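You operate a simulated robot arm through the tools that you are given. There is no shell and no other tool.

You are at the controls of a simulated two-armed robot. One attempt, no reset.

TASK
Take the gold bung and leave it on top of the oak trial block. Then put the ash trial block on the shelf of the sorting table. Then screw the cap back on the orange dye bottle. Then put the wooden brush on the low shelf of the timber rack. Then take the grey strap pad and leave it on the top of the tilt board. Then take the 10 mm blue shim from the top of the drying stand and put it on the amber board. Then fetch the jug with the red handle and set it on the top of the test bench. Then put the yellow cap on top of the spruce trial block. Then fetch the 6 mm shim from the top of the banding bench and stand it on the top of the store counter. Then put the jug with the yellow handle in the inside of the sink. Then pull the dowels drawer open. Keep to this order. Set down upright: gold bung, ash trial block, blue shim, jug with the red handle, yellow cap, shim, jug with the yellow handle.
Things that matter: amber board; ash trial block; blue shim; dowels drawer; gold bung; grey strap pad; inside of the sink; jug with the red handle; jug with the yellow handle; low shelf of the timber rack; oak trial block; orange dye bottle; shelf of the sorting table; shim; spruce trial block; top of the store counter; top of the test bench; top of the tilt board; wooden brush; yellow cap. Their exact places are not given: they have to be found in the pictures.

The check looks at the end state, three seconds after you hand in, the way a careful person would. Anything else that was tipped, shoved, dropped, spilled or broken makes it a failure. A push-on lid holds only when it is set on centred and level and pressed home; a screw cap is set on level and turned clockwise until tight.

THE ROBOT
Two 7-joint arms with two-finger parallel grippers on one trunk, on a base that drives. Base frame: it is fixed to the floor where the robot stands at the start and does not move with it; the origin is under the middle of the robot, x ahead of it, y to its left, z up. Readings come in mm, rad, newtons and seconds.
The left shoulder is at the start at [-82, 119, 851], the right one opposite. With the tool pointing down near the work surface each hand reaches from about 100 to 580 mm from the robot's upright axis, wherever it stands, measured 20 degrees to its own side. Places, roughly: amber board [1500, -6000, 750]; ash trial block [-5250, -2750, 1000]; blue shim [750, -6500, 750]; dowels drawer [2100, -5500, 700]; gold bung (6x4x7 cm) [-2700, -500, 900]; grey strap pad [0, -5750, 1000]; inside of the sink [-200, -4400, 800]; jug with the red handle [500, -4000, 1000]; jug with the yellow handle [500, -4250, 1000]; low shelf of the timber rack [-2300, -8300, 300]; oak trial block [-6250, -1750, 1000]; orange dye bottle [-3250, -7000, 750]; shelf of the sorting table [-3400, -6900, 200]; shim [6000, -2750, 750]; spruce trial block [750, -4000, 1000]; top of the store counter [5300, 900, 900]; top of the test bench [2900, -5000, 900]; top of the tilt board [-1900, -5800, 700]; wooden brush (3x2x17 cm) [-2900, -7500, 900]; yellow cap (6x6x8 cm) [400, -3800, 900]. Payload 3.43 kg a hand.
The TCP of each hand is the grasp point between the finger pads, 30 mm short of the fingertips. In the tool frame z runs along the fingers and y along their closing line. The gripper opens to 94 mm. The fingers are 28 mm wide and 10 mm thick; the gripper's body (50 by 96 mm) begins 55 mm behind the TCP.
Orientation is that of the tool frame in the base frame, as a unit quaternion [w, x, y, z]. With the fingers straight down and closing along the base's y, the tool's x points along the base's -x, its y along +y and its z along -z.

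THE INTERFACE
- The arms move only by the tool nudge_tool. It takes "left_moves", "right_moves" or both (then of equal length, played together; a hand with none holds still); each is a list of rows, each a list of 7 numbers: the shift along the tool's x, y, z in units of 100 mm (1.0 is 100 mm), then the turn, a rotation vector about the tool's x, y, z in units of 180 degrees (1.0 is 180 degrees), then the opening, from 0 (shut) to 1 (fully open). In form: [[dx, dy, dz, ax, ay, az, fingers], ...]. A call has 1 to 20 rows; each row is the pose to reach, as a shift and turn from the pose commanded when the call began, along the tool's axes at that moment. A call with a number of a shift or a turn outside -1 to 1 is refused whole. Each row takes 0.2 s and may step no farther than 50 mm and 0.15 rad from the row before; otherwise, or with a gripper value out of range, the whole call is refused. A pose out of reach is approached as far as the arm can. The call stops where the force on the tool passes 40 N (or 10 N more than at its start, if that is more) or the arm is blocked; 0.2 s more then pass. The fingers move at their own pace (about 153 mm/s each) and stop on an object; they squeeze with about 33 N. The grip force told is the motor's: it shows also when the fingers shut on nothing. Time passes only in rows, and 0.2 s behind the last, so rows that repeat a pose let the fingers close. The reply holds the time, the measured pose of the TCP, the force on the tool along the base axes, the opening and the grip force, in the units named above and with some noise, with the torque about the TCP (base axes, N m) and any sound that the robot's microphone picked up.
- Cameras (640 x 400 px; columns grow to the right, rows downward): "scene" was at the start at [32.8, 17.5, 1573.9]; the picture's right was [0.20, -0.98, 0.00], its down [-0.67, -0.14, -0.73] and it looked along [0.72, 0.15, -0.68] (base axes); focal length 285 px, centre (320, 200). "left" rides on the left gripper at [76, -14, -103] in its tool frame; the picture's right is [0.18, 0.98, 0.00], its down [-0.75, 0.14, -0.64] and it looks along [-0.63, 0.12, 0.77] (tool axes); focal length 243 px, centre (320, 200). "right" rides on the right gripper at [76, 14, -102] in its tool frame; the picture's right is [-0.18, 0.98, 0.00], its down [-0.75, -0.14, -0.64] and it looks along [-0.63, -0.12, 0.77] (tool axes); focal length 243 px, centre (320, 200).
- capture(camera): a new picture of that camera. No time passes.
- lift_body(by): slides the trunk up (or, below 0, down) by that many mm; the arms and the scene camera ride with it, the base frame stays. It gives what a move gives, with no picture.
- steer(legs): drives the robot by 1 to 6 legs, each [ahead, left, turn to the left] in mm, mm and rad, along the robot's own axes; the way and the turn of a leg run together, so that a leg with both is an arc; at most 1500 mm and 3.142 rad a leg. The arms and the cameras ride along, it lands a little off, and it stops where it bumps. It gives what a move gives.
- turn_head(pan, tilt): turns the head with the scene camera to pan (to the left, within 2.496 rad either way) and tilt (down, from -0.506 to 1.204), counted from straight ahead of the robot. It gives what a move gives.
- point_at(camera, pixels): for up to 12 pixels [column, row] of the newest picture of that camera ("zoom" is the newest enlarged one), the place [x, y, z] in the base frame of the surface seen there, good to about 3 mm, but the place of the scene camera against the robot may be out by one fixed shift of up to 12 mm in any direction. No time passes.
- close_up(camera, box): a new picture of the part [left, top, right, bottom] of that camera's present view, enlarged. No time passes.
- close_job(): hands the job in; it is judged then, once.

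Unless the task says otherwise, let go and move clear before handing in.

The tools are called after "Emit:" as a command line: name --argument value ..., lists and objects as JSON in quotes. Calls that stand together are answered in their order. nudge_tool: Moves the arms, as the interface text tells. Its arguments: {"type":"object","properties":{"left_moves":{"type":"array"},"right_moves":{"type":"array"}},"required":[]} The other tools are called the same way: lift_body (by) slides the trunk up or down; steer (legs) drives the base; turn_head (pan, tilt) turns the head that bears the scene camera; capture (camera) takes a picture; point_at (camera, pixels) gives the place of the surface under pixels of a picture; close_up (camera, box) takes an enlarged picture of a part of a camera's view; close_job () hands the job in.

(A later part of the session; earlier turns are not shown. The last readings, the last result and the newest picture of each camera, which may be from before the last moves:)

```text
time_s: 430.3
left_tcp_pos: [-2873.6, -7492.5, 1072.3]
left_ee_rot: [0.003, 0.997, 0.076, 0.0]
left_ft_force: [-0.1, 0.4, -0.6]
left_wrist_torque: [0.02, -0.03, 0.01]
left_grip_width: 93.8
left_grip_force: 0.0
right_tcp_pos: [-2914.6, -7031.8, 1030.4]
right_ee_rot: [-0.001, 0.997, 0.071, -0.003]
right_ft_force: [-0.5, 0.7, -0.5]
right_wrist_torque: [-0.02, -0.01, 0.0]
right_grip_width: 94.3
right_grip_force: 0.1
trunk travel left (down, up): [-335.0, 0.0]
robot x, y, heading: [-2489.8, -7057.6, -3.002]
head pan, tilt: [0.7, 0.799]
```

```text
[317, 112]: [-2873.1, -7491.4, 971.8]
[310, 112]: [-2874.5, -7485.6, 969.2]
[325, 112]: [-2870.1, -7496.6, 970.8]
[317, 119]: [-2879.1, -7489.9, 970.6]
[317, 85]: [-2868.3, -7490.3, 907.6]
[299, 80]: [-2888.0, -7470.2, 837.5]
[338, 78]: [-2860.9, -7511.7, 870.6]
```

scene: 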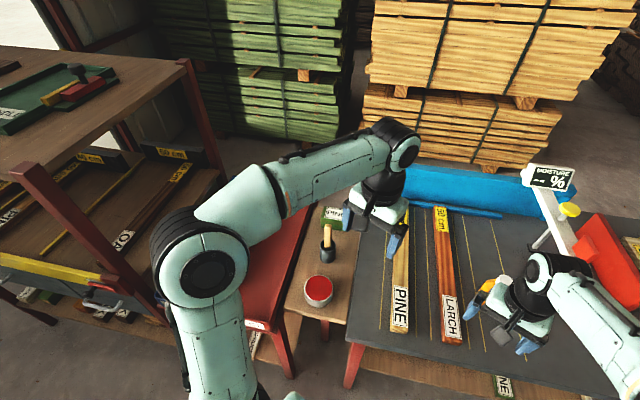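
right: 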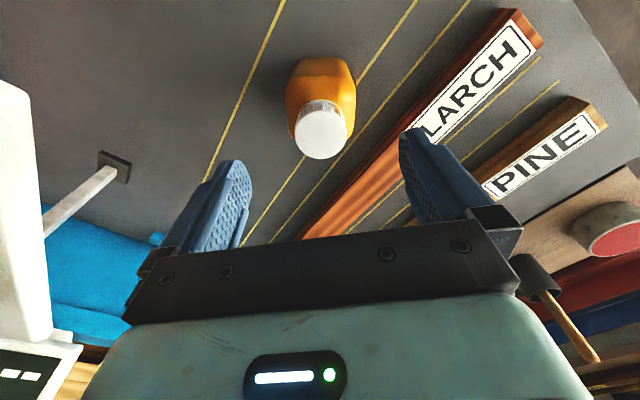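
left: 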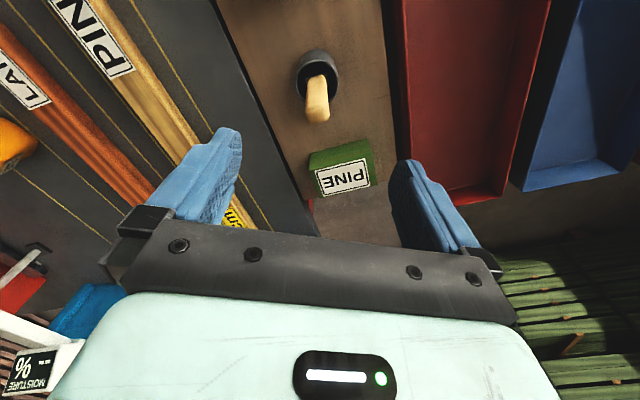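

Emit:
nudge_tool --left_moves '[[0, 0.0, 0.4, 0, 0, 0, 1], [0, 0.0, 0.8, 0, 0, 0, 1], [0, 0, 1.0, 0, 0, 0, 1]]'

Emit:
nudge_tool --left_moves '[[0, 0, 0.2, 0, 0, 0, 0.7], [0, 0, 0.42, 0, 0, 0, 0.5], [0, 0, 0.42, 0, 0, 0, 0], [0, 0, 0.42, 0, 0, 0, 0], [0, 0, 0.42, 0, 0, 0, 0]]'

Emit:
capture --camera "left"

```text
time_s: 431.1
left_tcp_pos: [-2873.6, -7491.2, 971.0]
left_ee_rot: [0.004, 0.997, 0.076, 0.0]
left_ft_force: [-0.4, 0.9, 0.5]
left_wrist_torque: [-0.02, 0.0, -0.01]
left_grip_width: 94.1
left_grip_force: 0.1
right_tcp_pos: [-2915.7, -7031.9, 1030.2]
right_ee_rot: [-0.001, 0.997, 0.071, -0.002]
right_ft_force: [0.5, 0.6, 0.3]
right_wrist_torque: [0.0, 0.01, 0.03]
right_grip_width: 94.2
right_grip_force: 0.1
trunk travel left (down, up): [-335.0, 0.0]
robot x, y, heading: [-2492.6, -7054.1, -3.003]
head pan, tilt: [0.7, 0.799]
```

```text
time_s: 432.3
left_tcp_pos: [-2874.1, -7492.3, 929.0]
left_ee_rot: [0.004, 0.997, 0.076, 0.0]
left_ft_force: [-0.5, 0.0, 0.6]
left_wrist_torque: [0.01, 0.01, 0.02]
left_grip_width: 25.5
left_grip_force: 33.0
right_tcp_pos: [-2914.9, -7032.4, 1031.7]
right_ee_rot: [-0.001, 0.997, 0.072, -0.001]
right_ft_force: [0.6, -0.4, -0.1]
right_wrist_torque: [0.02, -0.05, 0.03]
right_grip_width: 93.8
right_grip_force: 0.1
trunk travel left (down, up): [-335.0, 0.0]
robot x, y, heading: [-2487.0, -7054.0, -3.002]
head pan, tilt: [0.7, 0.799]
```

```text
taken
```

left: 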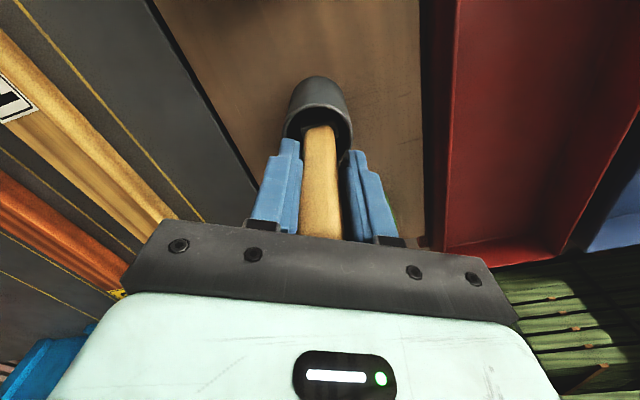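

The brush is gripped at 25.5 mm. I'll lift straight up, 140 mm.

Emit:
nudge_tool --left_moves '[[0, 0, -0.1, 0, 0, 0, 0], [0, 0, -0.3, 0, 0, 0, 0], [0, 0, -0.6, 0, 0, 0, 0], [0, 0, -0.9, 0, 0, 0, 0]]'

Emit:
nudge_tool --left_moves '[[0, 0, -0.3, 0, 0, 0, 0], [0, 0, -0.6, 0, 0, 0, 0]]'

Emit:
capture --camera "left"

Emit:
capture --camera "scene"

```text
time_s: 433.3
left_tcp_pos: [-2872.9, -7490.7, 1021.2]
left_ee_rot: [0.003, 0.997, 0.075, 0.0]
left_ft_force: [0.7, 0.6, -0.4]
left_wrist_torque: [-0.03, 0.03, 0.02]
left_grip_width: 25.4
left_grip_force: 32.9
right_tcp_pos: [-2915.4, -7032.5, 1031.9]
right_ee_rot: [-0.001, 0.997, 0.072, -0.002]
right_ft_force: [-0.3, -0.3, 0.3]
right_wrist_torque: [0.02, 0.02, 0.02]
right_grip_width: 94.0
right_grip_force: 0.1
trunk travel left (down, up): [-335.0, 0.0]
robot x, y, heading: [-2490.2, -7054.8, -3.004]
head pan, tilt: [0.7, 0.799]
```

```text
time_s: 433.9
left_tcp_pos: [-2873.1, -7491.2, 1079.8]
left_ee_rot: [0.003, 0.997, 0.075, 0.0]
left_ft_force: [0.0, 0.7, 0.0]
left_wrist_torque: [0.02, 0.03, 0.0]
left_grip_width: 25.1
left_grip_force: 32.7
right_tcp_pos: [-2915.7, -7031.6, 1030.7]
right_ee_rot: [0.0, 0.997, 0.072, -0.002]
right_ft_force: [0.0, -0.3, -0.5]
right_wrist_torque: [-0.01, -0.01, 0.0]
right_grip_width: 93.8
right_grip_force: 0.0
trunk travel left (down, up): [-335.0, 0.0]
robot x, y, heading: [-2488.7, -7054.4, -3.007]
head pan, tilt: [0.7, 0.799]
```

```text
taken
```

left: 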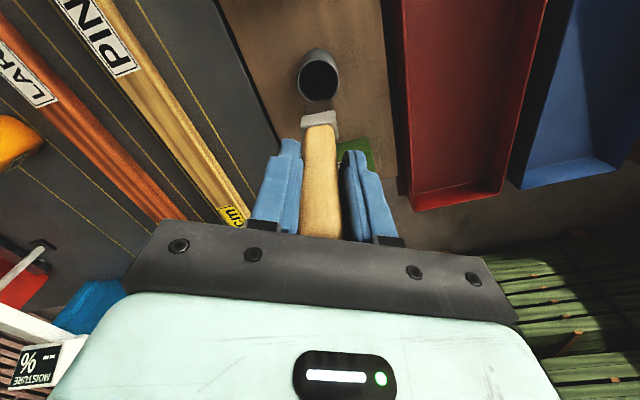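

```text
taken
```

scene: 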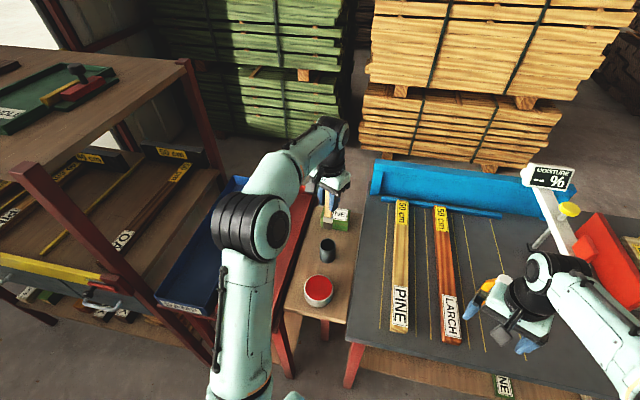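

The brush is free of the cup. I'll draw the left hand back towards the body, then look at the rack's low shelf from the aisle.

Emit:
nudge_tool --left_moves '[[0.4, -0.2, 0, 0, 0, 0, 0], [0.8, -0.4, -0.1, 0, 0, 0, 0], [1.0, -0.7, -0.2, 0, 0, 0, 0]]'

Emit:
nudge_tool --left_moves '[[0.2, -0.4, 0, 0, 0, 0, 0], [0.3, -0.8, 0, 0, 0, 0, 0]]'

Emit:
steer --legs '[[-500, 0, 0], [0, 0, 1.0]]'

Emit:
turn_head --pan 0.3 --tilt 0.5

Emit:
capture --camera "scene"

```text
time_s: 434.7
left_tcp_pos: [-2784.5, -7405.1, 1099.1]
left_ee_rot: [0.004, 0.997, 0.075, 0.001]
left_ft_force: [-0.1, -0.1, 0.2]
left_wrist_torque: [0.01, 0.01, 0.0]
left_grip_width: 24.8
left_grip_force: 33.1
right_tcp_pos: [-2916.3, -7031.2, 1031.5]
right_ee_rot: [-0.001, 0.997, 0.072, -0.002]
right_ft_force: [-0.1, 0.4, -0.9]
right_wrist_torque: [-0.01, -0.04, -0.01]
right_grip_width: 94.3
right_grip_force: 0.1
trunk travel left (down, up): [-335.0, 0.0]
robot x, y, heading: [-2488.5, -7054.5, -3.006]
head pan, tilt: [0.7, 0.799]
```

```text
time_s: 435.3
left_tcp_pos: [-2767.5, -7322.4, 1098.9]
left_ee_rot: [0.004, 0.997, 0.076, 0.0]
left_ft_force: [-0.3, 0.3, -1.0]
left_wrist_torque: [-0.01, 0.02, 0.02]
left_grip_width: 23.5
left_grip_force: 32.2
right_tcp_pos: [-2915.1, -7031.8, 1032.0]
right_ee_rot: [0.0, 0.997, 0.071, -0.002]
right_ft_force: [-0.3, -0.7, 0.1]
right_wrist_torque: [0.0, -0.03, 0.0]
right_grip_width: 94.3
right_grip_force: 0.0
trunk travel left (down, up): [-335.0, 0.0]
robot x, y, heading: [-2489.3, -7051.0, -2.999]
head pan, tilt: [0.7, 0.799]
```

```text
time_s: 440.8
left_tcp_pos: [-1911.6, -7363.1, 1099.3]
left_ee_rot: [0.003, 0.837, 0.548, 0.003]
left_ft_force: [0.2, 0.4, -0.1]
left_wrist_torque: [-0.02, -0.03, -0.02]
left_grip_width: 22.9
left_grip_force: 33.1
right_tcp_pos: [-2236.6, -7330.9, 1029.1]
right_ee_rot: [0.0, 0.839, 0.544, -0.002]
right_ft_force: [-0.4, 0.4, -0.4]
right_wrist_torque: [0.04, -0.05, 0.0]
right_grip_width: 93.8
right_grip_force: 0.0
trunk travel left (down, up): [-335.0, 0.0]
robot x, y, heading: [-1988.9, -6981.3, -1.995]
head pan, tilt: [0.7, 0.799]
```

```text
time_s: 441.7
left_tcp_pos: [-1911.7, -7362.5, 1099.6]
left_ee_rot: [0.003, 0.837, 0.547, 0.002]
left_ft_force: [-0.7, 0.0, -0.3]
left_wrist_torque: [0.01, -0.01, -0.01]
left_grip_width: 23.0
left_grip_force: 32.7
right_tcp_pos: [-2236.1, -7331.4, 1030.5]
right_ee_rot: [0.0, 0.839, 0.544, -0.001]
right_ft_force: [0.3, 0.2, -0.1]
right_wrist_torque: [0.03, 0.01, -0.01]
right_grip_width: 94.3
right_grip_force: 0.1
trunk travel left (down, up): [-335.0, 0.0]
robot x, y, heading: [-1994.7, -6985.9, -1.991]
head pan, tilt: [0.3, 0.499]
```

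```text
taken
```

scene: 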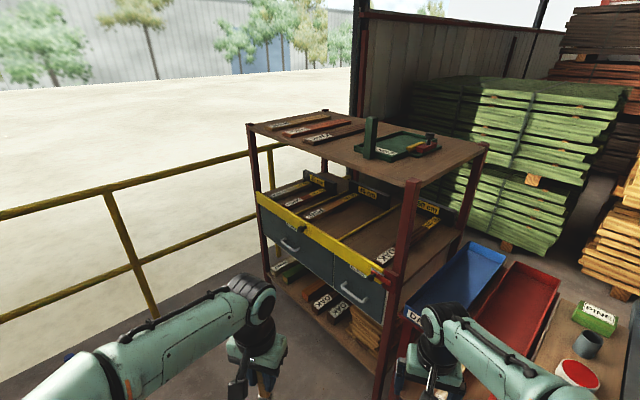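

The rack's low shelf is visible below the grey drawers at (270-380,260-350). I'll zoom and measure it and check the brush.

Emit:
close_up --camera "scene" --box '[240, 220, 420, 390]'

Emit:
point_at --camera "scene" --pixels '[[290, 290], [345, 340], [320, 285], [300, 275], [370, 350], [310, 305], [275, 270], [262, 262], [378, 385], [335, 325], [360, 325], [345, 318]]'

Emit:
capture --camera "left"

```text
2.35 times, centred on (330, 305) of scene
```

zoom: 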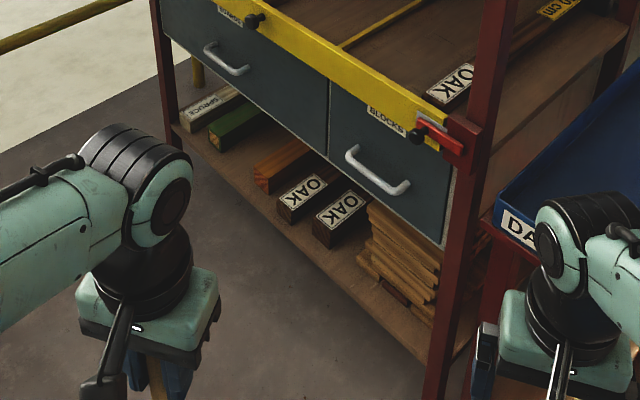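

```text
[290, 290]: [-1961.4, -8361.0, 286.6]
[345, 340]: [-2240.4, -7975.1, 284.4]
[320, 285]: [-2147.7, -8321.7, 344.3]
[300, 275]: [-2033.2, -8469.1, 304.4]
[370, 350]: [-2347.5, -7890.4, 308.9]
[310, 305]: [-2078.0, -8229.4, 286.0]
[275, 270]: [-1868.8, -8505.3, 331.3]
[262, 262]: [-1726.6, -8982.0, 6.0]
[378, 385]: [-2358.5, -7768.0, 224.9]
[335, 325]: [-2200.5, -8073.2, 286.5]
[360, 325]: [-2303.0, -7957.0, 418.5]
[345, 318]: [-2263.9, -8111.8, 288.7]
```

```text
taken
```

left: 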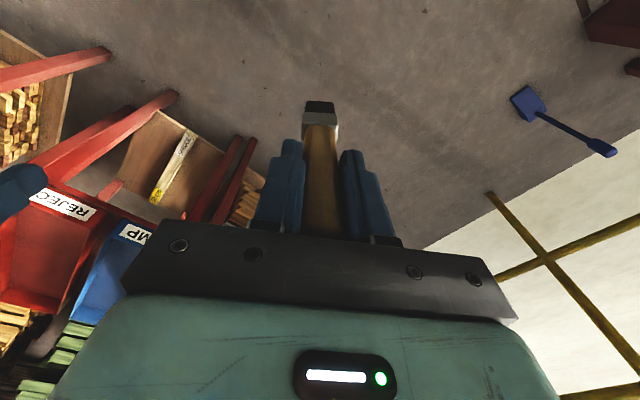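

The brush is held well. The low shelf's board is at z≈286, with its aisle edge running (-2358,-7768) to (-1869,-8505). I'll drive round to face that side and look in from closer and lower.

Emit:
steer --legs '[[555, 710, 0], [0, 0, -0.563]]'

Emit:
lift_body --by -335

Emit:
turn_head --pan 0.0 --tilt 0.7

Emit:
capture --camera "scene"

```text
time_s: 449.9
left_tcp_pos: [-1713.7, -8144.7, 1098.6]
left_ee_rot: [0.004, 0.958, 0.288, 0.001]
left_ft_force: [0.3, 0.7, -0.5]
left_wrist_torque: [-0.01, 0.0, 0.0]
left_grip_width: 21.2
left_grip_force: 32.7
right_tcp_pos: [-1969.8, -7942.7, 1029.7]
right_ee_rot: [0.0, 0.959, 0.284, -0.002]
right_ft_force: [0.0, 0.2, 0.7]
right_wrist_torque: [-0.01, 0.03, 0.04]
right_grip_width: 94.1
right_grip_force: 0.1
trunk travel left (down, up): [-335.0, 0.0]
robot x, y, heading: [-1573.3, -7788.8, -2.566]
head pan, tilt: [0.3, 0.499]
```

```text
time_s: 453.2
left_tcp_pos: [-1713.1, -8144.3, 764.6]
left_ee_rot: [0.004, 0.957, 0.289, 0.001]
left_ft_force: [-0.3, 0.0, -0.5]
left_wrist_torque: [0.0, 0.0, -0.02]
left_grip_width: 21.4
left_grip_force: 32.1
right_tcp_pos: [-1969.2, -7943.3, 696.3]
right_ee_rot: [0.0, 0.959, 0.285, -0.003]
right_ft_force: [0.7, 0.2, 0.6]
right_wrist_torque: [-0.05, 0.02, 0.0]
right_grip_width: 93.7
right_grip_force: 0.0
trunk travel left (down, up): [0.0, 335.0]
robot x, y, heading: [-1574.9, -7783.6, -2.562]
head pan, tilt: [0.3, 0.499]
```

```text
time_s: 454.0
left_tcp_pos: [-1713.1, -8145.3, 764.9]
left_ee_rot: [0.002, 0.957, 0.289, 0.0]
left_ft_force: [0.3, 0.9, 0.3]
left_wrist_torque: [0.0, 0.0, 0.01]
left_grip_width: 21.2
left_grip_force: 32.8
right_tcp_pos: [-1970.3, -7943.3, 694.4]
right_ee_rot: [-0.001, 0.959, 0.284, -0.001]
right_ft_force: [-0.1, -0.6, -0.1]
right_wrist_torque: [0.02, -0.02, 0.02]
right_grip_width: 93.9
right_grip_force: 0.0
trunk travel left (down, up): [0.0, 335.0]
robot x, y, heading: [-1574.9, -7781.8, -2.567]
head pan, tilt: [0.0, 0.7]
```

```text
taken
```

scene: 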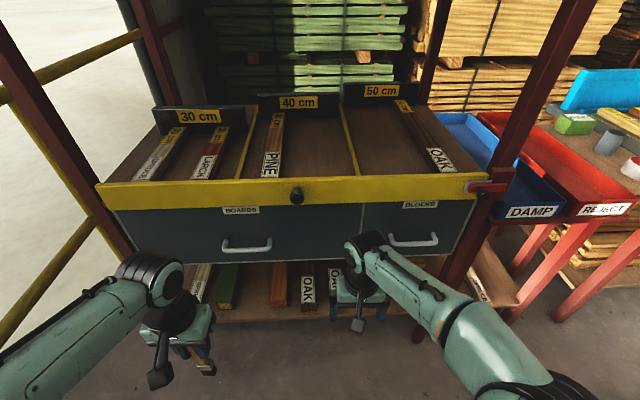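

There's a free gap on the shelf between the green piece (227,285) and the orange one (279,285). I'll measure it.

Emit:
close_up --camera "scene" --box '[170, 230, 350, 340]'

Emit:
point_at --camera "scene" --pixels '[[252, 305], [252, 285], [252, 270], [236, 290], [272, 290], [227, 300], [279, 300], [240, 318], [250, 258], [280, 312], [310, 314], [265, 320]]'

```text
3.56 times, centred on (260, 285) of scene
```

zoom: 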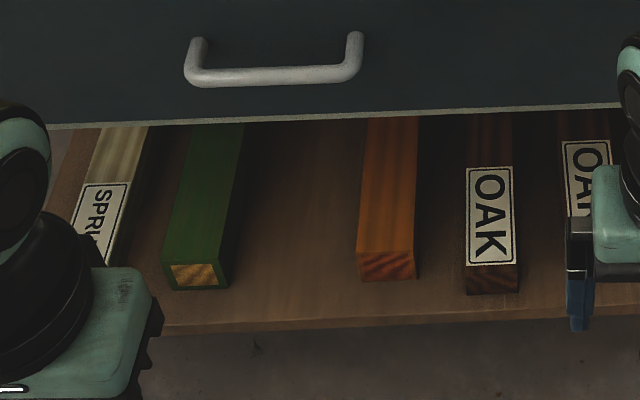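

```text
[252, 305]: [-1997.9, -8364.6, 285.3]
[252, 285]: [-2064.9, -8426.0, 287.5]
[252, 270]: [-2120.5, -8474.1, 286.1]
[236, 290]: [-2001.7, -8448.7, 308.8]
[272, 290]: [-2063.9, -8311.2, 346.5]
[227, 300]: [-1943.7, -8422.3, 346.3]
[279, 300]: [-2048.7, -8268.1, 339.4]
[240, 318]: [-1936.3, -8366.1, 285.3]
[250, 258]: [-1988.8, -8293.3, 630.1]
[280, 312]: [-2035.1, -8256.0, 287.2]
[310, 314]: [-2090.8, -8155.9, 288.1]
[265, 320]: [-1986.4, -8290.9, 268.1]
```

The gap is about 130 mm wide, its edge point near (-1955,-8331), and the drawers are well above (z>600). I'll bring the left hand forward and tilt it about 75° so the brush points into the rack.

Emit:
nudge_tool --left_moves '[[-0.4, 0, 0, 0, 0, 0, 0], [-0.8, 0, 0, 0, 0, 0, 0], [-1.0, 0, 0, 0, 0, 0, 0], [-1.0, 0, 0, 0, -0.045, 0, 0], [-1.0, 0, 0, 0, -0.09, 0, 0], [-1.0, 0, 0, 0, -0.135, 0, 0], [-1.0, 0, 0, 0, -0.18, 0, 0], [-1.0, 0, 0, 0, -0.225, 0, 0]]'

Emit:
capture --camera "scene"

```text
time_s: 455.8
left_tcp_pos: [-1796.7, -8201.0, 764.4]
left_ee_rot: [0.104, 0.898, 0.271, -0.331]
left_ft_force: [0.1, 0.4, 0.3]
left_wrist_torque: [0.03, -0.05, 0.0]
left_grip_width: 21.3
left_grip_force: 33.5
right_tcp_pos: [-1969.9, -7942.6, 696.4]
right_ee_rot: [0.0, 0.959, 0.284, -0.002]
right_ft_force: [0.9, 0.3, 0.3]
right_wrist_torque: [-0.01, 0.01, 0.01]
right_grip_width: 94.0
right_grip_force: 0.0
trunk travel left (down, up): [0.0, 335.0]
robot x, y, heading: [-1575.7, -7782.5, -2.567]
head pan, tilt: [0.0, 0.7]
```

```text
taken
```

scene: 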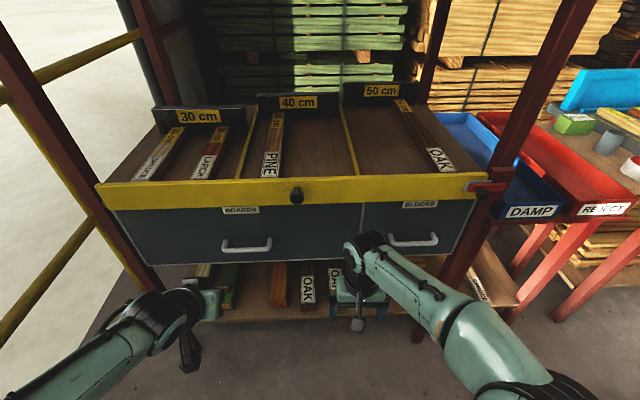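

Emit:
nudge_tool --left_moves '[[0.29, 0, 0.34, 0, 0, 0, 0], [0.585, 0, 0.684, 0, 0, 0, 0], [0.845, 0, 0.988, 0, 0, 0, 0]]'

Emit:
nudge_tool --left_moves '[[0.29, 0, 0.34, 0, 0, 0, 0], [0.585, 0, 0.684, 0, 0, 0, 0], [0.845, 0, 0.988, 0, 0, 0, 0]]'

Emit:
nudge_tool --left_moves '[[0, 0, 0, 0, -0.045, 0, 0], [0, 0, 0, 0, -0.09, 0, 0], [0, 0, 0, 0, -0.135, 0, 0], [0, 0, 0, 0, -0.18, 0, 0], [0, 0, 0, 0, -0.2, 0, 0]]'

Emit:
capture --camera "scene"

Emit:
capture --camera "left"

```text
time_s: 456.6
left_tcp_pos: [-1798.2, -8200.4, 632.5]
left_ee_rot: [0.102, 0.899, 0.27, -0.33]
left_ft_force: [-0.2, -0.9, -0.4]
left_wrist_torque: [-0.01, -0.01, 0.02]
left_grip_width: 21.3
left_grip_force: 32.4
right_tcp_pos: [-1969.8, -7943.4, 695.8]
right_ee_rot: [-0.001, 0.959, 0.284, -0.001]
right_ft_force: [-0.4, -0.2, -0.1]
right_wrist_torque: [0.03, 0.02, 0.01]
right_grip_width: 94.0
right_grip_force: 0.0
trunk travel left (down, up): [0.0, 335.0]
robot x, y, heading: [-1575.4, -7782.4, -2.562]
head pan, tilt: [0.0, 0.7]
```

```text
time_s: 457.4
left_tcp_pos: [-1796.1, -8202.8, 504.5]
left_ee_rot: [0.104, 0.898, 0.271, -0.331]
left_ft_force: [-0.8, -0.5, 0.2]
left_wrist_torque: [-0.01, -0.03, -0.01]
left_grip_width: 21.5
left_grip_force: 33.1
right_tcp_pos: [-1969.4, -7943.6, 695.6]
right_ee_rot: [-0.001, 0.958, 0.285, -0.002]
right_ft_force: [0.0, 0.3, -0.9]
right_wrist_torque: [0.04, 0.0, 0.0]
right_grip_width: 94.3
right_grip_force: 0.1
trunk travel left (down, up): [0.0, 335.0]
robot x, y, heading: [-1575.4, -7783.6, -2.569]
head pan, tilt: [0.0, 0.7]
```

```text
time_s: 458.6
left_tcp_pos: [-1801.0, -8194.9, 501.6]
left_ee_rot: [0.133, 0.85, 0.248, -0.446]
left_ft_force: [0.4, 1.0, -0.2]
left_wrist_torque: [0.0, -0.02, 0.01]
left_grip_width: 21.4
left_grip_force: 32.6
left hand out of reach, approached as far as the arm can: row 2, 3, 4, 5
right_tcp_pos: [-1969.5, -7942.1, 696.5]
right_ee_rot: [0.0, 0.959, 0.285, -0.002]
right_ft_force: [-0.4, 0.2, -0.2]
right_wrist_torque: [-0.01, 0.02, 0.01]
right_grip_width: 94.4
right_grip_force: 0.0
trunk travel left (down, up): [0.0, 335.0]
robot x, y, heading: [-1578.3, -7786.4, -2.563]
head pan, tilt: [0.0, 0.7]
```

```text
taken
```

scene: 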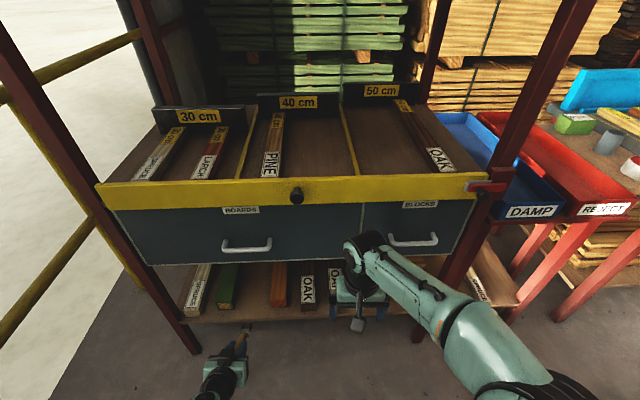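

```text
taken
```

left: 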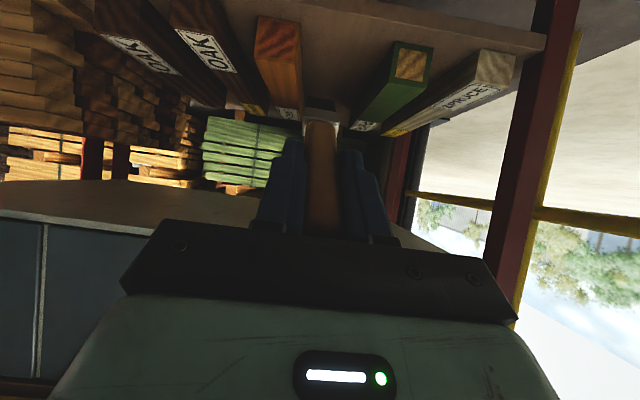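

The tilt stopped at about 55° because the wrist is close to my body. I'll move it forward and down towards the gap first (with 30 mm left), then tilt further.

Emit:
nudge_tool --left_moves '[[-0.066, 0.15, 0.44, 0, 0, 0, 0], [-0.131, 0.3, 0.8, 0, 0, 0, 0]]'

Emit:
nudge_tool --left_moves '[[-0.066, 0.0, 0.44, 0, 0, 0, 0], [-0.131, 0.0, 0.88, 0, 0, 0, 0]]'

Emit:
nudge_tool --left_moves '[[0, 0, 0, 0, -0.045, 0, 0], [0, 0, 0, 0, -0.09, 0, 0]]'

Emit:
capture --camera "scene"

Emit:
capture --camera "left"

```text
time_s: 459.2
left_tcp_pos: [-1844.9, -8259.7, 468.6]
left_ee_rot: [0.132, 0.85, 0.247, -0.446]
left_ft_force: [-0.6, 0.5, -1.4]
left_wrist_torque: [0.02, -0.02, 0.01]
left_grip_width: 21.2
left_grip_force: 32.9
right_tcp_pos: [-1970.3, -7941.9, 695.2]
right_ee_rot: [-0.001, 0.958, 0.285, -0.002]
right_ft_force: [-0.1, 0.0, 0.2]
right_wrist_torque: [0.02, 0.03, -0.01]
right_grip_width: 94.0
right_grip_force: 0.1
trunk travel left (down, up): [0.0, 335.0]
robot x, y, heading: [-1575.3, -7782.8, -2.563]
head pan, tilt: [0.0, 0.7]
```

```text
time_s: 459.8
left_tcp_pos: [-1913.3, -8302.8, 428.3]
left_ee_rot: [0.132, 0.85, 0.248, -0.445]
left_ft_force: [0.9, -0.7, 0.0]
left_wrist_torque: [0.04, -0.01, 0.0]
left_grip_width: 21.1
left_grip_force: 32.6
right_tcp_pos: [-1970.4, -7942.6, 695.0]
right_ee_rot: [0.0, 0.958, 0.285, -0.002]
right_ft_force: [0.2, 0.2, 0.1]
right_wrist_torque: [0.01, -0.01, -0.02]
right_grip_width: 94.1
right_grip_force: 0.1
trunk travel left (down, up): [0.0, 335.0]
robot x, y, heading: [-1575.3, -7787.1, -2.563]
head pan, tilt: [0.0, 0.7]
```

```text
time_s: 460.4
left_tcp_pos: [-1912.0, -8302.4, 427.2]
left_ee_rot: [0.138, 0.839, 0.244, -0.466]
left_ft_force: [-0.4, 0.2, -0.4]
left_wrist_torque: [0.01, -0.02, 0.04]
left_grip_width: 21.3
left_grip_force: 33.4
left hand out of reach, approached as far as the arm can: row 1, 2
right_tcp_pos: [-1970.0, -7942.9, 696.7]
right_ee_rot: [0.0, 0.958, 0.285, -0.002]
right_ft_force: [0.5, 0.4, 0.1]
right_wrist_torque: [0.01, 0.0, 0.01]
right_grip_width: 94.0
right_grip_force: 0.1
trunk travel left (down, up): [0.0, 335.0]
robot x, y, heading: [-1572.7, -7789.2, -2.565]
head pan, tilt: [0.0, 0.7]
```

```text
taken
```

scene: 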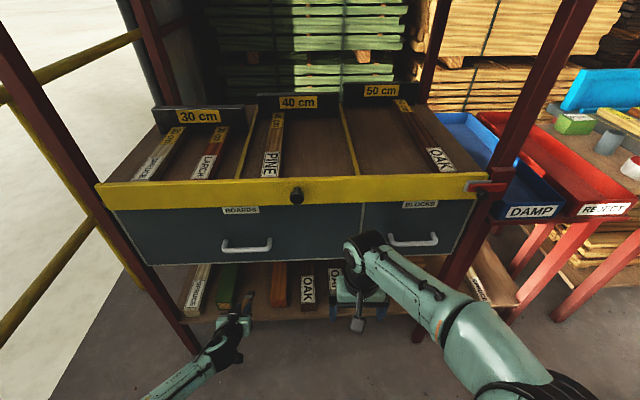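

```text
taken
```

left: 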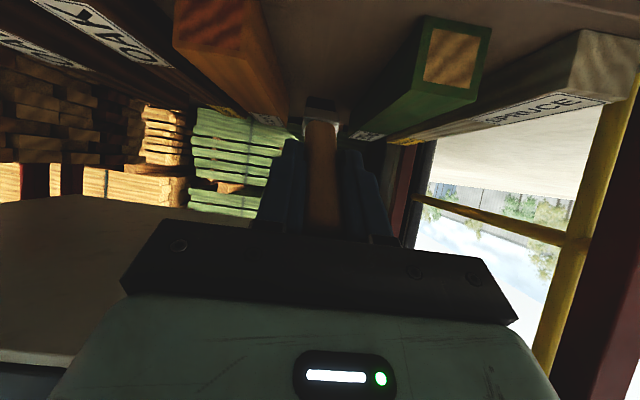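

The wrist limits the tilt to about 58°, which is enough. I'll go forward over the gap, then down until the bristles touch the shelf.

Emit:
nudge_tool --left_moves '[[-0.2, 0, 0.32, 0, 0, 0, 0], [-0.4, 0, 0.64, 0, 0, 0, 0], [-0.53, 0, 0.848, 0, 0, 0, 0]]'

Emit:
capture --camera "left"

Emit:
close_up --camera "scene" --box '[150, 230, 350, 370]'

```text
time_s: 461.2
left_tcp_pos: [-1996.7, -8356.9, 429.1]
left_ee_rot: [0.137, 0.839, 0.244, -0.466]
left_ft_force: [-0.6, 0.9, -0.6]
left_wrist_torque: [0.01, -0.02, -0.01]
left_grip_width: 21.4
left_grip_force: 32.8
right_tcp_pos: [-1971.2, -7943.5, 696.1]
right_ee_rot: [0.0, 0.958, 0.285, -0.003]
right_ft_force: [-0.9, 0.0, -0.3]
right_wrist_torque: [-0.01, 0.03, -0.03]
right_grip_width: 94.0
right_grip_force: 0.1
trunk travel left (down, up): [0.0, 335.0]
robot x, y, heading: [-1577.4, -7788.8, -2.564]
head pan, tilt: [0.0, 0.7]
```

```text
taken
```

left: 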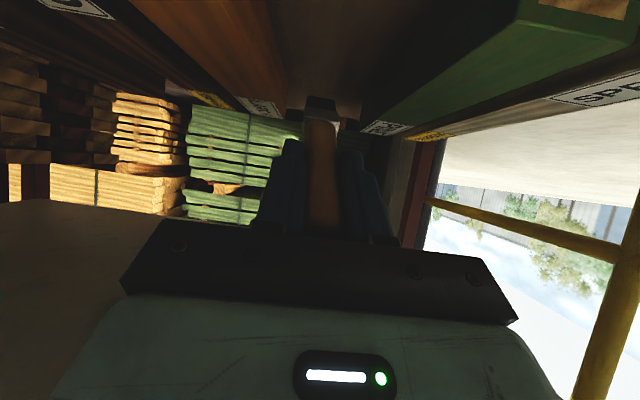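

```text
2.86 times, centred on (250, 300) of scene
```

zoom: 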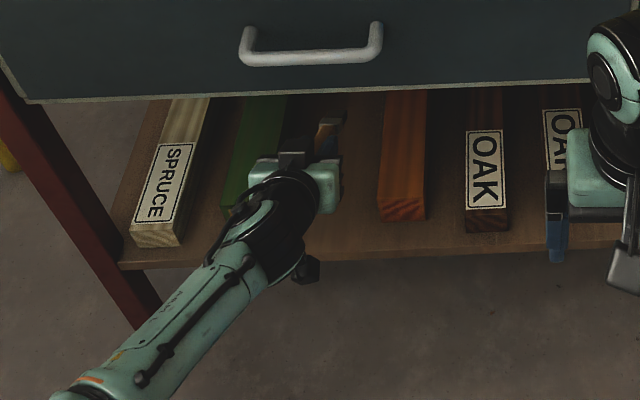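

The brush points right into the gap. I'll descend, carefully.

Emit:
nudge_tool --left_moves '[[0.06, 0, 0.22, 0, 0, 0, 0], [0.34, 0, 0.495, 0, 0, 0, 0]]'

Emit:
nudge_tool --left_moves '[[0.0424, 0, 0.0265, 0, 0, 0, 0], [0.085, 0, 0.053, 0, 0, 0, 0]]'

Emit:
close_up --camera "scene" --box '[150, 230, 350, 370]'

```text
time_s: 461.8
left_tcp_pos: [-2014.2, -8367.5, 390.1]
left_ee_rot: [0.138, 0.84, 0.243, -0.465]
left_ft_force: [0.1, 0.7, -1.0]
left_wrist_torque: [0.04, -0.03, 0.01]
left_grip_width: 21.3
left_grip_force: 33.1
left hand out of reach, approached as far as the arm can: row 2
right_tcp_pos: [-1970.0, -7943.1, 695.4]
right_ee_rot: [0.0, 0.958, 0.286, -0.001]
right_ft_force: [0.0, 0.3, 0.1]
right_wrist_torque: [0.0, 0.02, 0.01]
right_grip_width: 93.9
right_grip_force: 0.2
trunk travel left (down, up): [0.0, 335.0]
robot x, y, heading: [-1574.0, -7783.4, -2.564]
head pan, tilt: [0.0, 0.7]
```

```text
time_s: 462.4
left_tcp_pos: [-2015.2, -8367.8, 382.6]
left_ee_rot: [0.139, 0.839, 0.245, -0.465]
left_ft_force: [0.0, -0.3, 0.0]
left_wrist_torque: [0.01, -0.05, 0.0]
left_grip_width: 21.6
left_grip_force: 32.9
left hand out of reach, approached as far as the arm can: row 2
right_tcp_pos: [-1970.9, -7942.4, 695.5]
right_ee_rot: [-0.001, 0.958, 0.285, -0.002]
right_ft_force: [0.4, -0.1, 0.2]
right_wrist_torque: [0.01, 0.0, -0.01]
right_grip_width: 93.8
right_grip_force: 0.1
trunk travel left (down, up): [0.0, 335.0]
robot x, y, heading: [-1574.7, -7781.4, -2.563]
head pan, tilt: [0.0, 0.7]
```

```text
2.86 times, centred on (250, 300) of scene
```

zoom: 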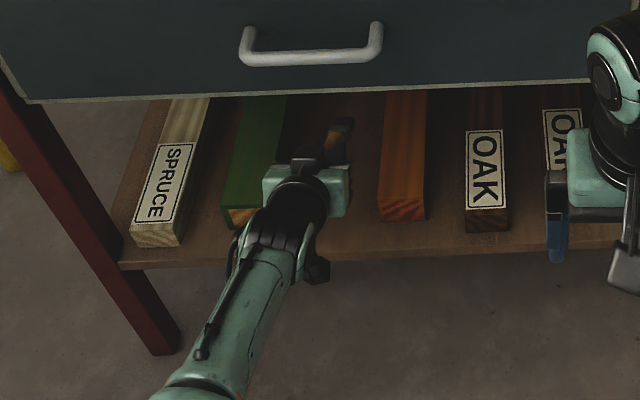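

It can't go lower at this tilt; the bristle tip is still about 28 mm above the shelf. I'll ease the tilt by about 10° so the tip comes down to the board.

Emit:
nudge_tool --left_moves '[[0, 0, 0, 0, 0.03, 0, 0], [0, 0, 0, 0, 0.055, 0, 0]]'

Emit:
nudge_tool --left_moves '[[0.035, 0, 0.035, 0, 0, 0, 0], [0.07, 0, 0.07, 0, 0, 0, 0]]'

```text
time_s: 463.0
left_tcp_pos: [-1993.0, -8352.4, 354.5]
left_ee_rot: [0.117, 0.874, 0.254, -0.396]
left_ft_force: [-1.7, 0.3, 8.1]
left_wrist_torque: [-0.52, 0.88, -0.14]
left_grip_width: 25.8
left_grip_force: 32.9
left hand out of reach, approached as far as the arm can: row 1, 2
right_tcp_pos: [-1970.6, -7943.9, 696.4]
right_ee_rot: [0.0, 0.959, 0.285, -0.003]
right_ft_force: [0.9, -0.1, 0.2]
right_wrist_torque: [-0.01, -0.01, -0.03]
right_grip_width: 94.1
right_grip_force: 0.1
trunk travel left (down, up): [0.0, 335.0]
robot x, y, heading: [-1577.9, -7782.1, -2.569]
head pan, tilt: [0.0, 0.7]
```

```text
time_s: 463.6
left_tcp_pos: [-1991.4, -8353.4, 344.2]
left_ee_rot: [0.117, 0.877, 0.256, -0.39]
left_ft_force: [3.6, 2.9, 11.2]
left_wrist_torque: [-0.46, 0.75, -0.01]
left_grip_width: 25.6
left_grip_force: 32.5
right_tcp_pos: [-1970.4, -7942.2, 695.8]
right_ee_rot: [-0.001, 0.958, 0.286, -0.003]
right_ft_force: [0.2, 0.2, 0.2]
right_wrist_torque: [0.05, -0.01, 0.02]
right_grip_width: 94.2
right_grip_force: 0.1
trunk travel left (down, up): [0.0, 335.0]
robot x, y, heading: [-1573.9, -7783.2, -2.568]
head pan, tilt: [0.0, 0.7]
```

The tip has touched (11 N) and the brush is pivoting in the grip, which helps lay it flatter. I'll look.

Emit:
capture --camera "left"

Emit:
close_up --camera "scene" --box '[150, 230, 350, 370]'

```text
taken
```

left: 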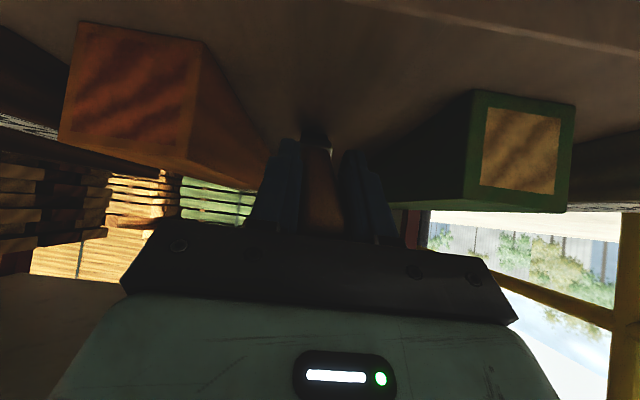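

```text
2.86 times, centred on (250, 300) of scene
```

zoom: 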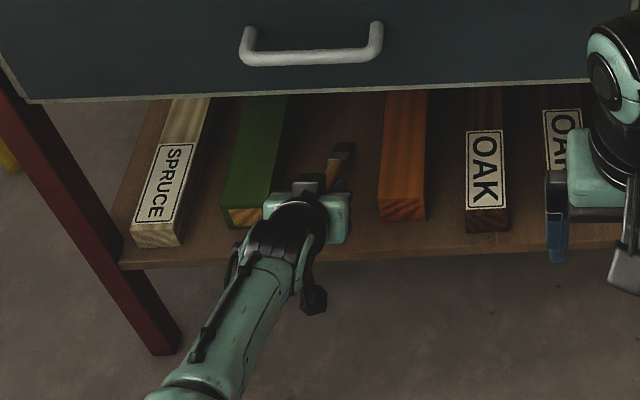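

Emit:
nudge_tool --left_moves '[[-0.08, 0, 0.1, 0, 0, 0, 0], [-0.16, 0, 0.19, 0, 0, 0, 0], [-0.09, 0, 0.25, 0, 0, 0, 0], [-0.013, 0, 0.32, 0, 0, 0, 0]]'

Emit:
close_up --camera "scene" --box '[150, 230, 350, 370]'

```text
time_s: 464.6
left_tcp_pos: [-1992.4, -8353.3, 342.3]
left_ee_rot: [0.115, 0.877, 0.255, -0.392]
left_ft_force: [2.1, 0.3, 6.9]
left_wrist_torque: [-0.4, 0.58, 0.05]
left_grip_width: 25.3
left_grip_force: 32.9
left hand out of reach, approached as far as the arm can: row 1, 2, 3, 4
right_tcp_pos: [-1968.7, -7941.9, 695.4]
right_ee_rot: [0.0, 0.959, 0.284, -0.003]
right_ft_force: [0.1, 0.9, -0.3]
right_wrist_torque: [-0.01, 0.03, 0.0]
right_grip_width: 94.2
right_grip_force: 0.0
trunk travel left (down, up): [0.0, 335.0]
robot x, y, heading: [-1574.9, -7786.3, -2.562]
head pan, tilt: [0.0, 0.7]
```

```text
2.86 times, centred on (250, 300) of scene
```

zoom: 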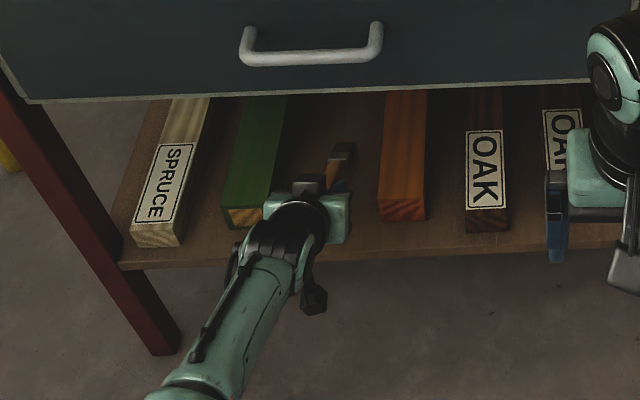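

I'm at arm's limit, so I'll roll the base forward 45 mm to push the brush deeper.

Emit:
steer --legs '[[45, 0, 0]]'

Emit:
close_up --camera "scene" --box '[150, 230, 350, 370]'

Emit:
capture --camera "left"

```text
time_s: 465.5
left_tcp_pos: [-2029.1, -8377.9, 342.8]
left_ee_rot: [0.116, 0.877, 0.255, -0.391]
left_ft_force: [-0.8, -0.6, 4.5]
left_wrist_torque: [-0.26, 0.51, -0.02]
left_grip_width: 25.5
left_grip_force: 33.0
right_tcp_pos: [-2007.5, -7966.9, 695.9]
right_ee_rot: [0.0, 0.959, 0.285, -0.003]
right_ft_force: [0.0, 0.3, 0.4]
right_wrist_torque: [0.01, -0.01, -0.02]
right_grip_width: 94.0
right_grip_force: 0.2
trunk travel left (down, up): [0.0, 335.0]
robot x, y, heading: [-1613.5, -7807.9, -2.564]
head pan, tilt: [0.0, 0.7]
```

```text
2.86 times, centred on (250, 300) of scene
```

zoom: 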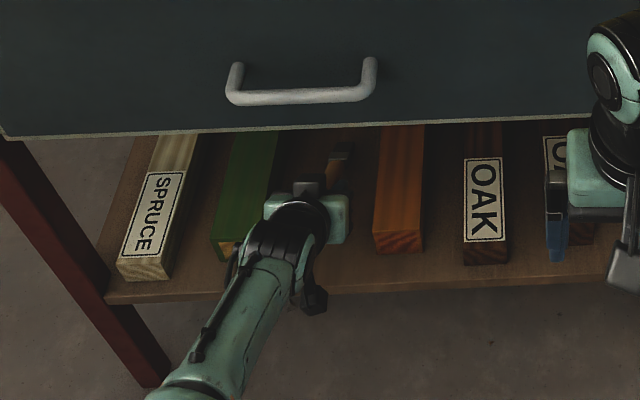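

```text
taken
```

left: 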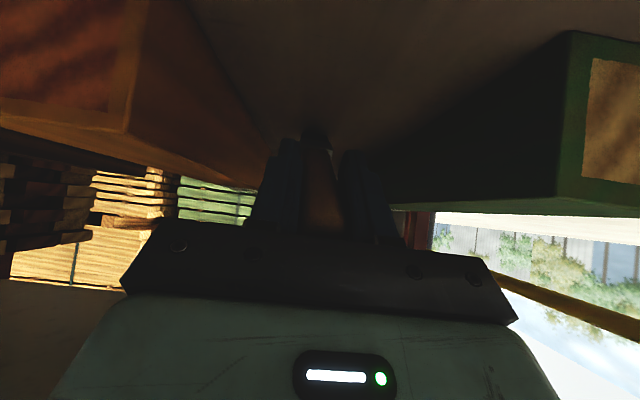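

Now it's 87 mm deep. I'll lower 15 mm more to flatten the brush further, then open.

Emit:
nudge_tool --left_moves '[[0.06, 0, 0.05, 0, 0, 0, 0], [0.113, 0, 0.098, 0, 0, 0, 0]]'

Emit:
nudge_tool --left_moves '[[0, 0, 0, 0, 0, 0, 0.35], [0, 0, 0, 0, 0, 0, 0.5], [0, 0, 0, 0, 0, 0, 0.6], [0, 0, 0, 0, 0, 0, 0.6]]'

Emit:
capture --camera "left"

Emit:
close_up --camera "scene" --box '[150, 230, 350, 370]'

```text
time_s: 466.1
left_tcp_pos: [-2026.0, -8375.5, 332.6]
left_ee_rot: [0.116, 0.876, 0.254, -0.393]
left_ft_force: [0.4, 1.7, 9.7]
left_wrist_torque: [-0.47, 0.85, -0.13]
left_grip_width: 25.6
left_grip_force: 33.0
left hand out of reach, approached as far as the arm can: row 1, 2
right_tcp_pos: [-2007.5, -7966.1, 696.0]
right_ee_rot: [0.0, 0.959, 0.285, -0.002]
right_ft_force: [0.3, 0.1, 0.5]
right_wrist_torque: [0.01, 0.0, 0.06]
right_grip_width: 94.1
right_grip_force: 0.1
trunk travel left (down, up): [0.0, 335.0]
robot x, y, heading: [-1611.5, -7812.8, -2.568]
head pan, tilt: [0.0, 0.7]
```

```text
time_s: 467.1
left_tcp_pos: [-2025.2, -8375.2, 331.1]
left_ee_rot: [0.117, 0.876, 0.256, -0.392]
left_ft_force: [-0.5, 0.7, 0.1]
left_wrist_torque: [-0.01, -0.03, -0.02]
left_grip_width: 56.2
left_grip_force: 0.1
right_tcp_pos: [-2008.0, -7966.4, 696.5]
right_ee_rot: [0.0, 0.959, 0.284, -0.002]
right_ft_force: [0.5, -0.5, -0.5]
right_wrist_torque: [-0.02, 0.05, 0.0]
right_grip_width: 93.9
right_grip_force: 0.0
trunk travel left (down, up): [0.0, 335.0]
robot x, y, heading: [-1613.4, -7807.3, -2.571]
head pan, tilt: [0.0, 0.7]
```

```text
taken
```

left: 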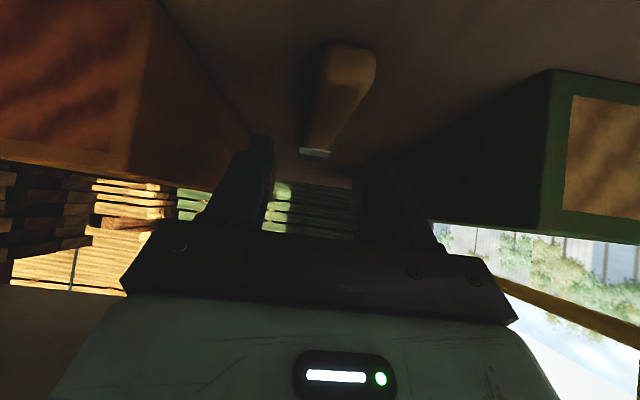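

```text
2.86 times, centred on (250, 300) of scene
```

zoom: 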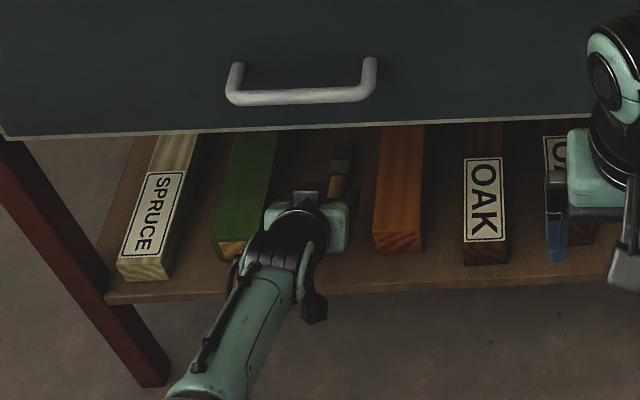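

The brush lies flat on the low shelf. I'll withdraw along the tool axis and back the base away.

Emit:
nudge_tool --left_moves '[[-0.05, 0, -0.3, 0, 0, 0, 0.7], [-0.1, 0, -0.7, 0, 0, 0, 0.7], [-0.1, 0, -1.0, 0, 0, 0, 0.7]]'

Emit:
steer --legs '[[-350, 0, 0]]'

Emit:
turn_head --pan 0.2 --tilt 0.6

Emit:
close_up --camera "scene" --box '[200, 150, 440, 310]'

```text
time_s: 467.9
left_tcp_pos: [-1967.0, -8339.8, 404.4]
left_ee_rot: [0.116, 0.876, 0.255, -0.392]
left_ft_force: [-1.1, 0.2, 0.0]
left_wrist_torque: [0.01, -0.02, -0.02]
left_grip_width: 65.6
left_grip_force: 0.0
left hand out of reach, approached as far as the arm can: row 1
right_tcp_pos: [-2008.1, -7966.0, 695.3]
right_ee_rot: [0.0, 0.959, 0.285, -0.003]
right_ft_force: [-0.2, -0.6, 0.2]
right_wrist_torque: [0.01, 0.05, 0.01]
right_grip_width: 93.9
right_grip_force: 0.1
trunk travel left (down, up): [0.0, 335.0]
robot x, y, heading: [-1611.3, -7807.2, -2.565]
head pan, tilt: [0.0, 0.7]
```

```text
time_s: 470.1
left_tcp_pos: [-1675.4, -8150.8, 405.9]
left_ee_rot: [0.116, 0.876, 0.255, -0.392]
left_ft_force: [-0.5, 0.2, -0.5]
left_wrist_torque: [-0.02, 0.0, -0.01]
left_grip_width: 65.8
left_grip_force: 0.1
right_tcp_pos: [-1716.2, -7778.2, 695.4]
right_ee_rot: [0.0, 0.958, 0.287, -0.002]
right_ft_force: [0.3, 0.6, 0.2]
right_wrist_torque: [0.0, 0.02, 0.03]
right_grip_width: 94.2
right_grip_force: 0.1
trunk travel left (down, up): [0.0, 335.0]
robot x, y, heading: [-1318.6, -7620.4, -2.56]
head pan, tilt: [0.0, 0.7]
```

```text
time_s: 470.9
left_tcp_pos: [-1675.2, -8149.8, 405.6]
left_ee_rot: [0.117, 0.876, 0.256, -0.391]
left_ft_force: [0.7, -0.5, 0.2]
left_wrist_torque: [-0.02, 0.0, 0.0]
left_grip_width: 65.9
left_grip_force: 0.0
right_tcp_pos: [-1715.8, -7777.3, 696.3]
right_ee_rot: [0.0, 0.958, 0.287, -0.002]
right_ft_force: [1.0, 0.0, 0.5]
right_wrist_torque: [0.0, -0.03, 0.01]
right_grip_width: 94.1
right_grip_force: 0.1
trunk travel left (down, up): [0.0, 335.0]
robot x, y, heading: [-1318.5, -7615.7, -2.562]
head pan, tilt: [0.201, 0.6]
```

```text
2.50 times, centred on (320, 230) of scene
```

zoom: 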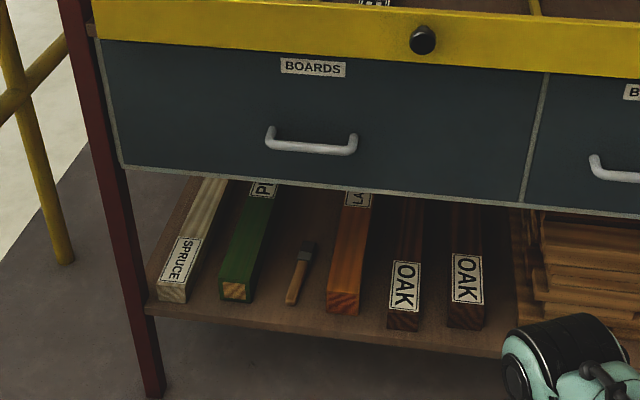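

The brush lies fully on the low shelf. I'll raise the trunk, pull the left hand back and restore it to vertical.

Emit:
lift_body --by 335

Emit:
nudge_tool --left_moves '[[0.25, 0, -0.25, 0, 0, 0, 1], [0.5, 0, -0.5, 0, 0, 0, 1], [0.75, 0, -0.75, 0, 0, 0, 1]]'

Emit:
nudge_tool --left_moves '[[0.25, 0, -0.25, 0, 0.04, 0, 1], [0.5, 0, -0.5, 0, 0.08, 0, 1], [0.75, 0, -0.75, 0, 0.12, 0, 1], [0.75, 0, -0.75, 0, 0.16, 0, 1], [0.75, 0, -0.75, 0, 0.2, 0, 1], [0.75, 0, -0.75, 0, 0.24, 0, 1], [0.75, 0, -0.75, 0, 0.268, 0, 1]]'

```text
time_s: 474.2
left_tcp_pos: [-1673.5, -8150.9, 739.9]
left_ee_rot: [0.115, 0.877, 0.256, -0.39]
left_ft_force: [0.7, 0.2, 0.4]
left_wrist_torque: [-0.03, 0.0, 0.01]
left_grip_width: 65.8
left_grip_force: 0.0
right_tcp_pos: [-1714.7, -7777.0, 1029.2]
right_ee_rot: [-0.001, 0.958, 0.286, -0.002]
right_ft_force: [-0.3, 0.3, 0.0]
right_wrist_torque: [0.01, -0.01, 0.01]
right_grip_width: 93.9
right_grip_force: 0.0
trunk travel left (down, up): [-335.0, 0.0]
robot x, y, heading: [-1318.3, -7617.5, -2.565]
head pan, tilt: [0.201, 0.6]
```

```text
time_s: 475.0
left_tcp_pos: [-1584.8, -8091.4, 735.4]
left_ee_rot: [0.116, 0.876, 0.256, -0.391]
left_ft_force: [0.2, 0.5, -0.2]
left_wrist_torque: [-0.02, 0.02, 0.02]
left_grip_width: 94.1
left_grip_force: 0.1
right_tcp_pos: [-1714.2, -7778.0, 1031.3]
right_ee_rot: [0.0, 0.958, 0.287, -0.003]
right_ft_force: [0.6, 0.1, 0.3]
right_wrist_torque: [0.02, -0.02, 0.02]
right_grip_width: 93.8
right_grip_force: 0.0
trunk travel left (down, up): [-335.0, 0.0]
robot x, y, heading: [-1321.3, -7617.8, -2.565]
head pan, tilt: [0.201, 0.6]
```

```text
time_s: 476.6
left_tcp_pos: [-1497.0, -8034.2, 729.1]
left_ee_rot: [0.002, 0.96, 0.28, 0.001]
left_ft_force: [0.4, -0.7, 0.3]
left_wrist_torque: [-0.03, 0.03, 0.0]
left_grip_width: 94.0
left_grip_force: 0.2
right_tcp_pos: [-1715.4, -7777.8, 1031.0]
right_ee_rot: [-0.001, 0.958, 0.287, -0.002]
right_ft_force: [0.0, 0.1, 0.5]
right_wrist_torque: [-0.01, 0.03, -0.02]
right_grip_width: 93.9
right_grip_force: 0.1
trunk travel left (down, up): [-335.0, 0.0]
robot x, y, heading: [-1318.4, -7620.4, -2.566]
head pan, tilt: [0.201, 0.6]
```

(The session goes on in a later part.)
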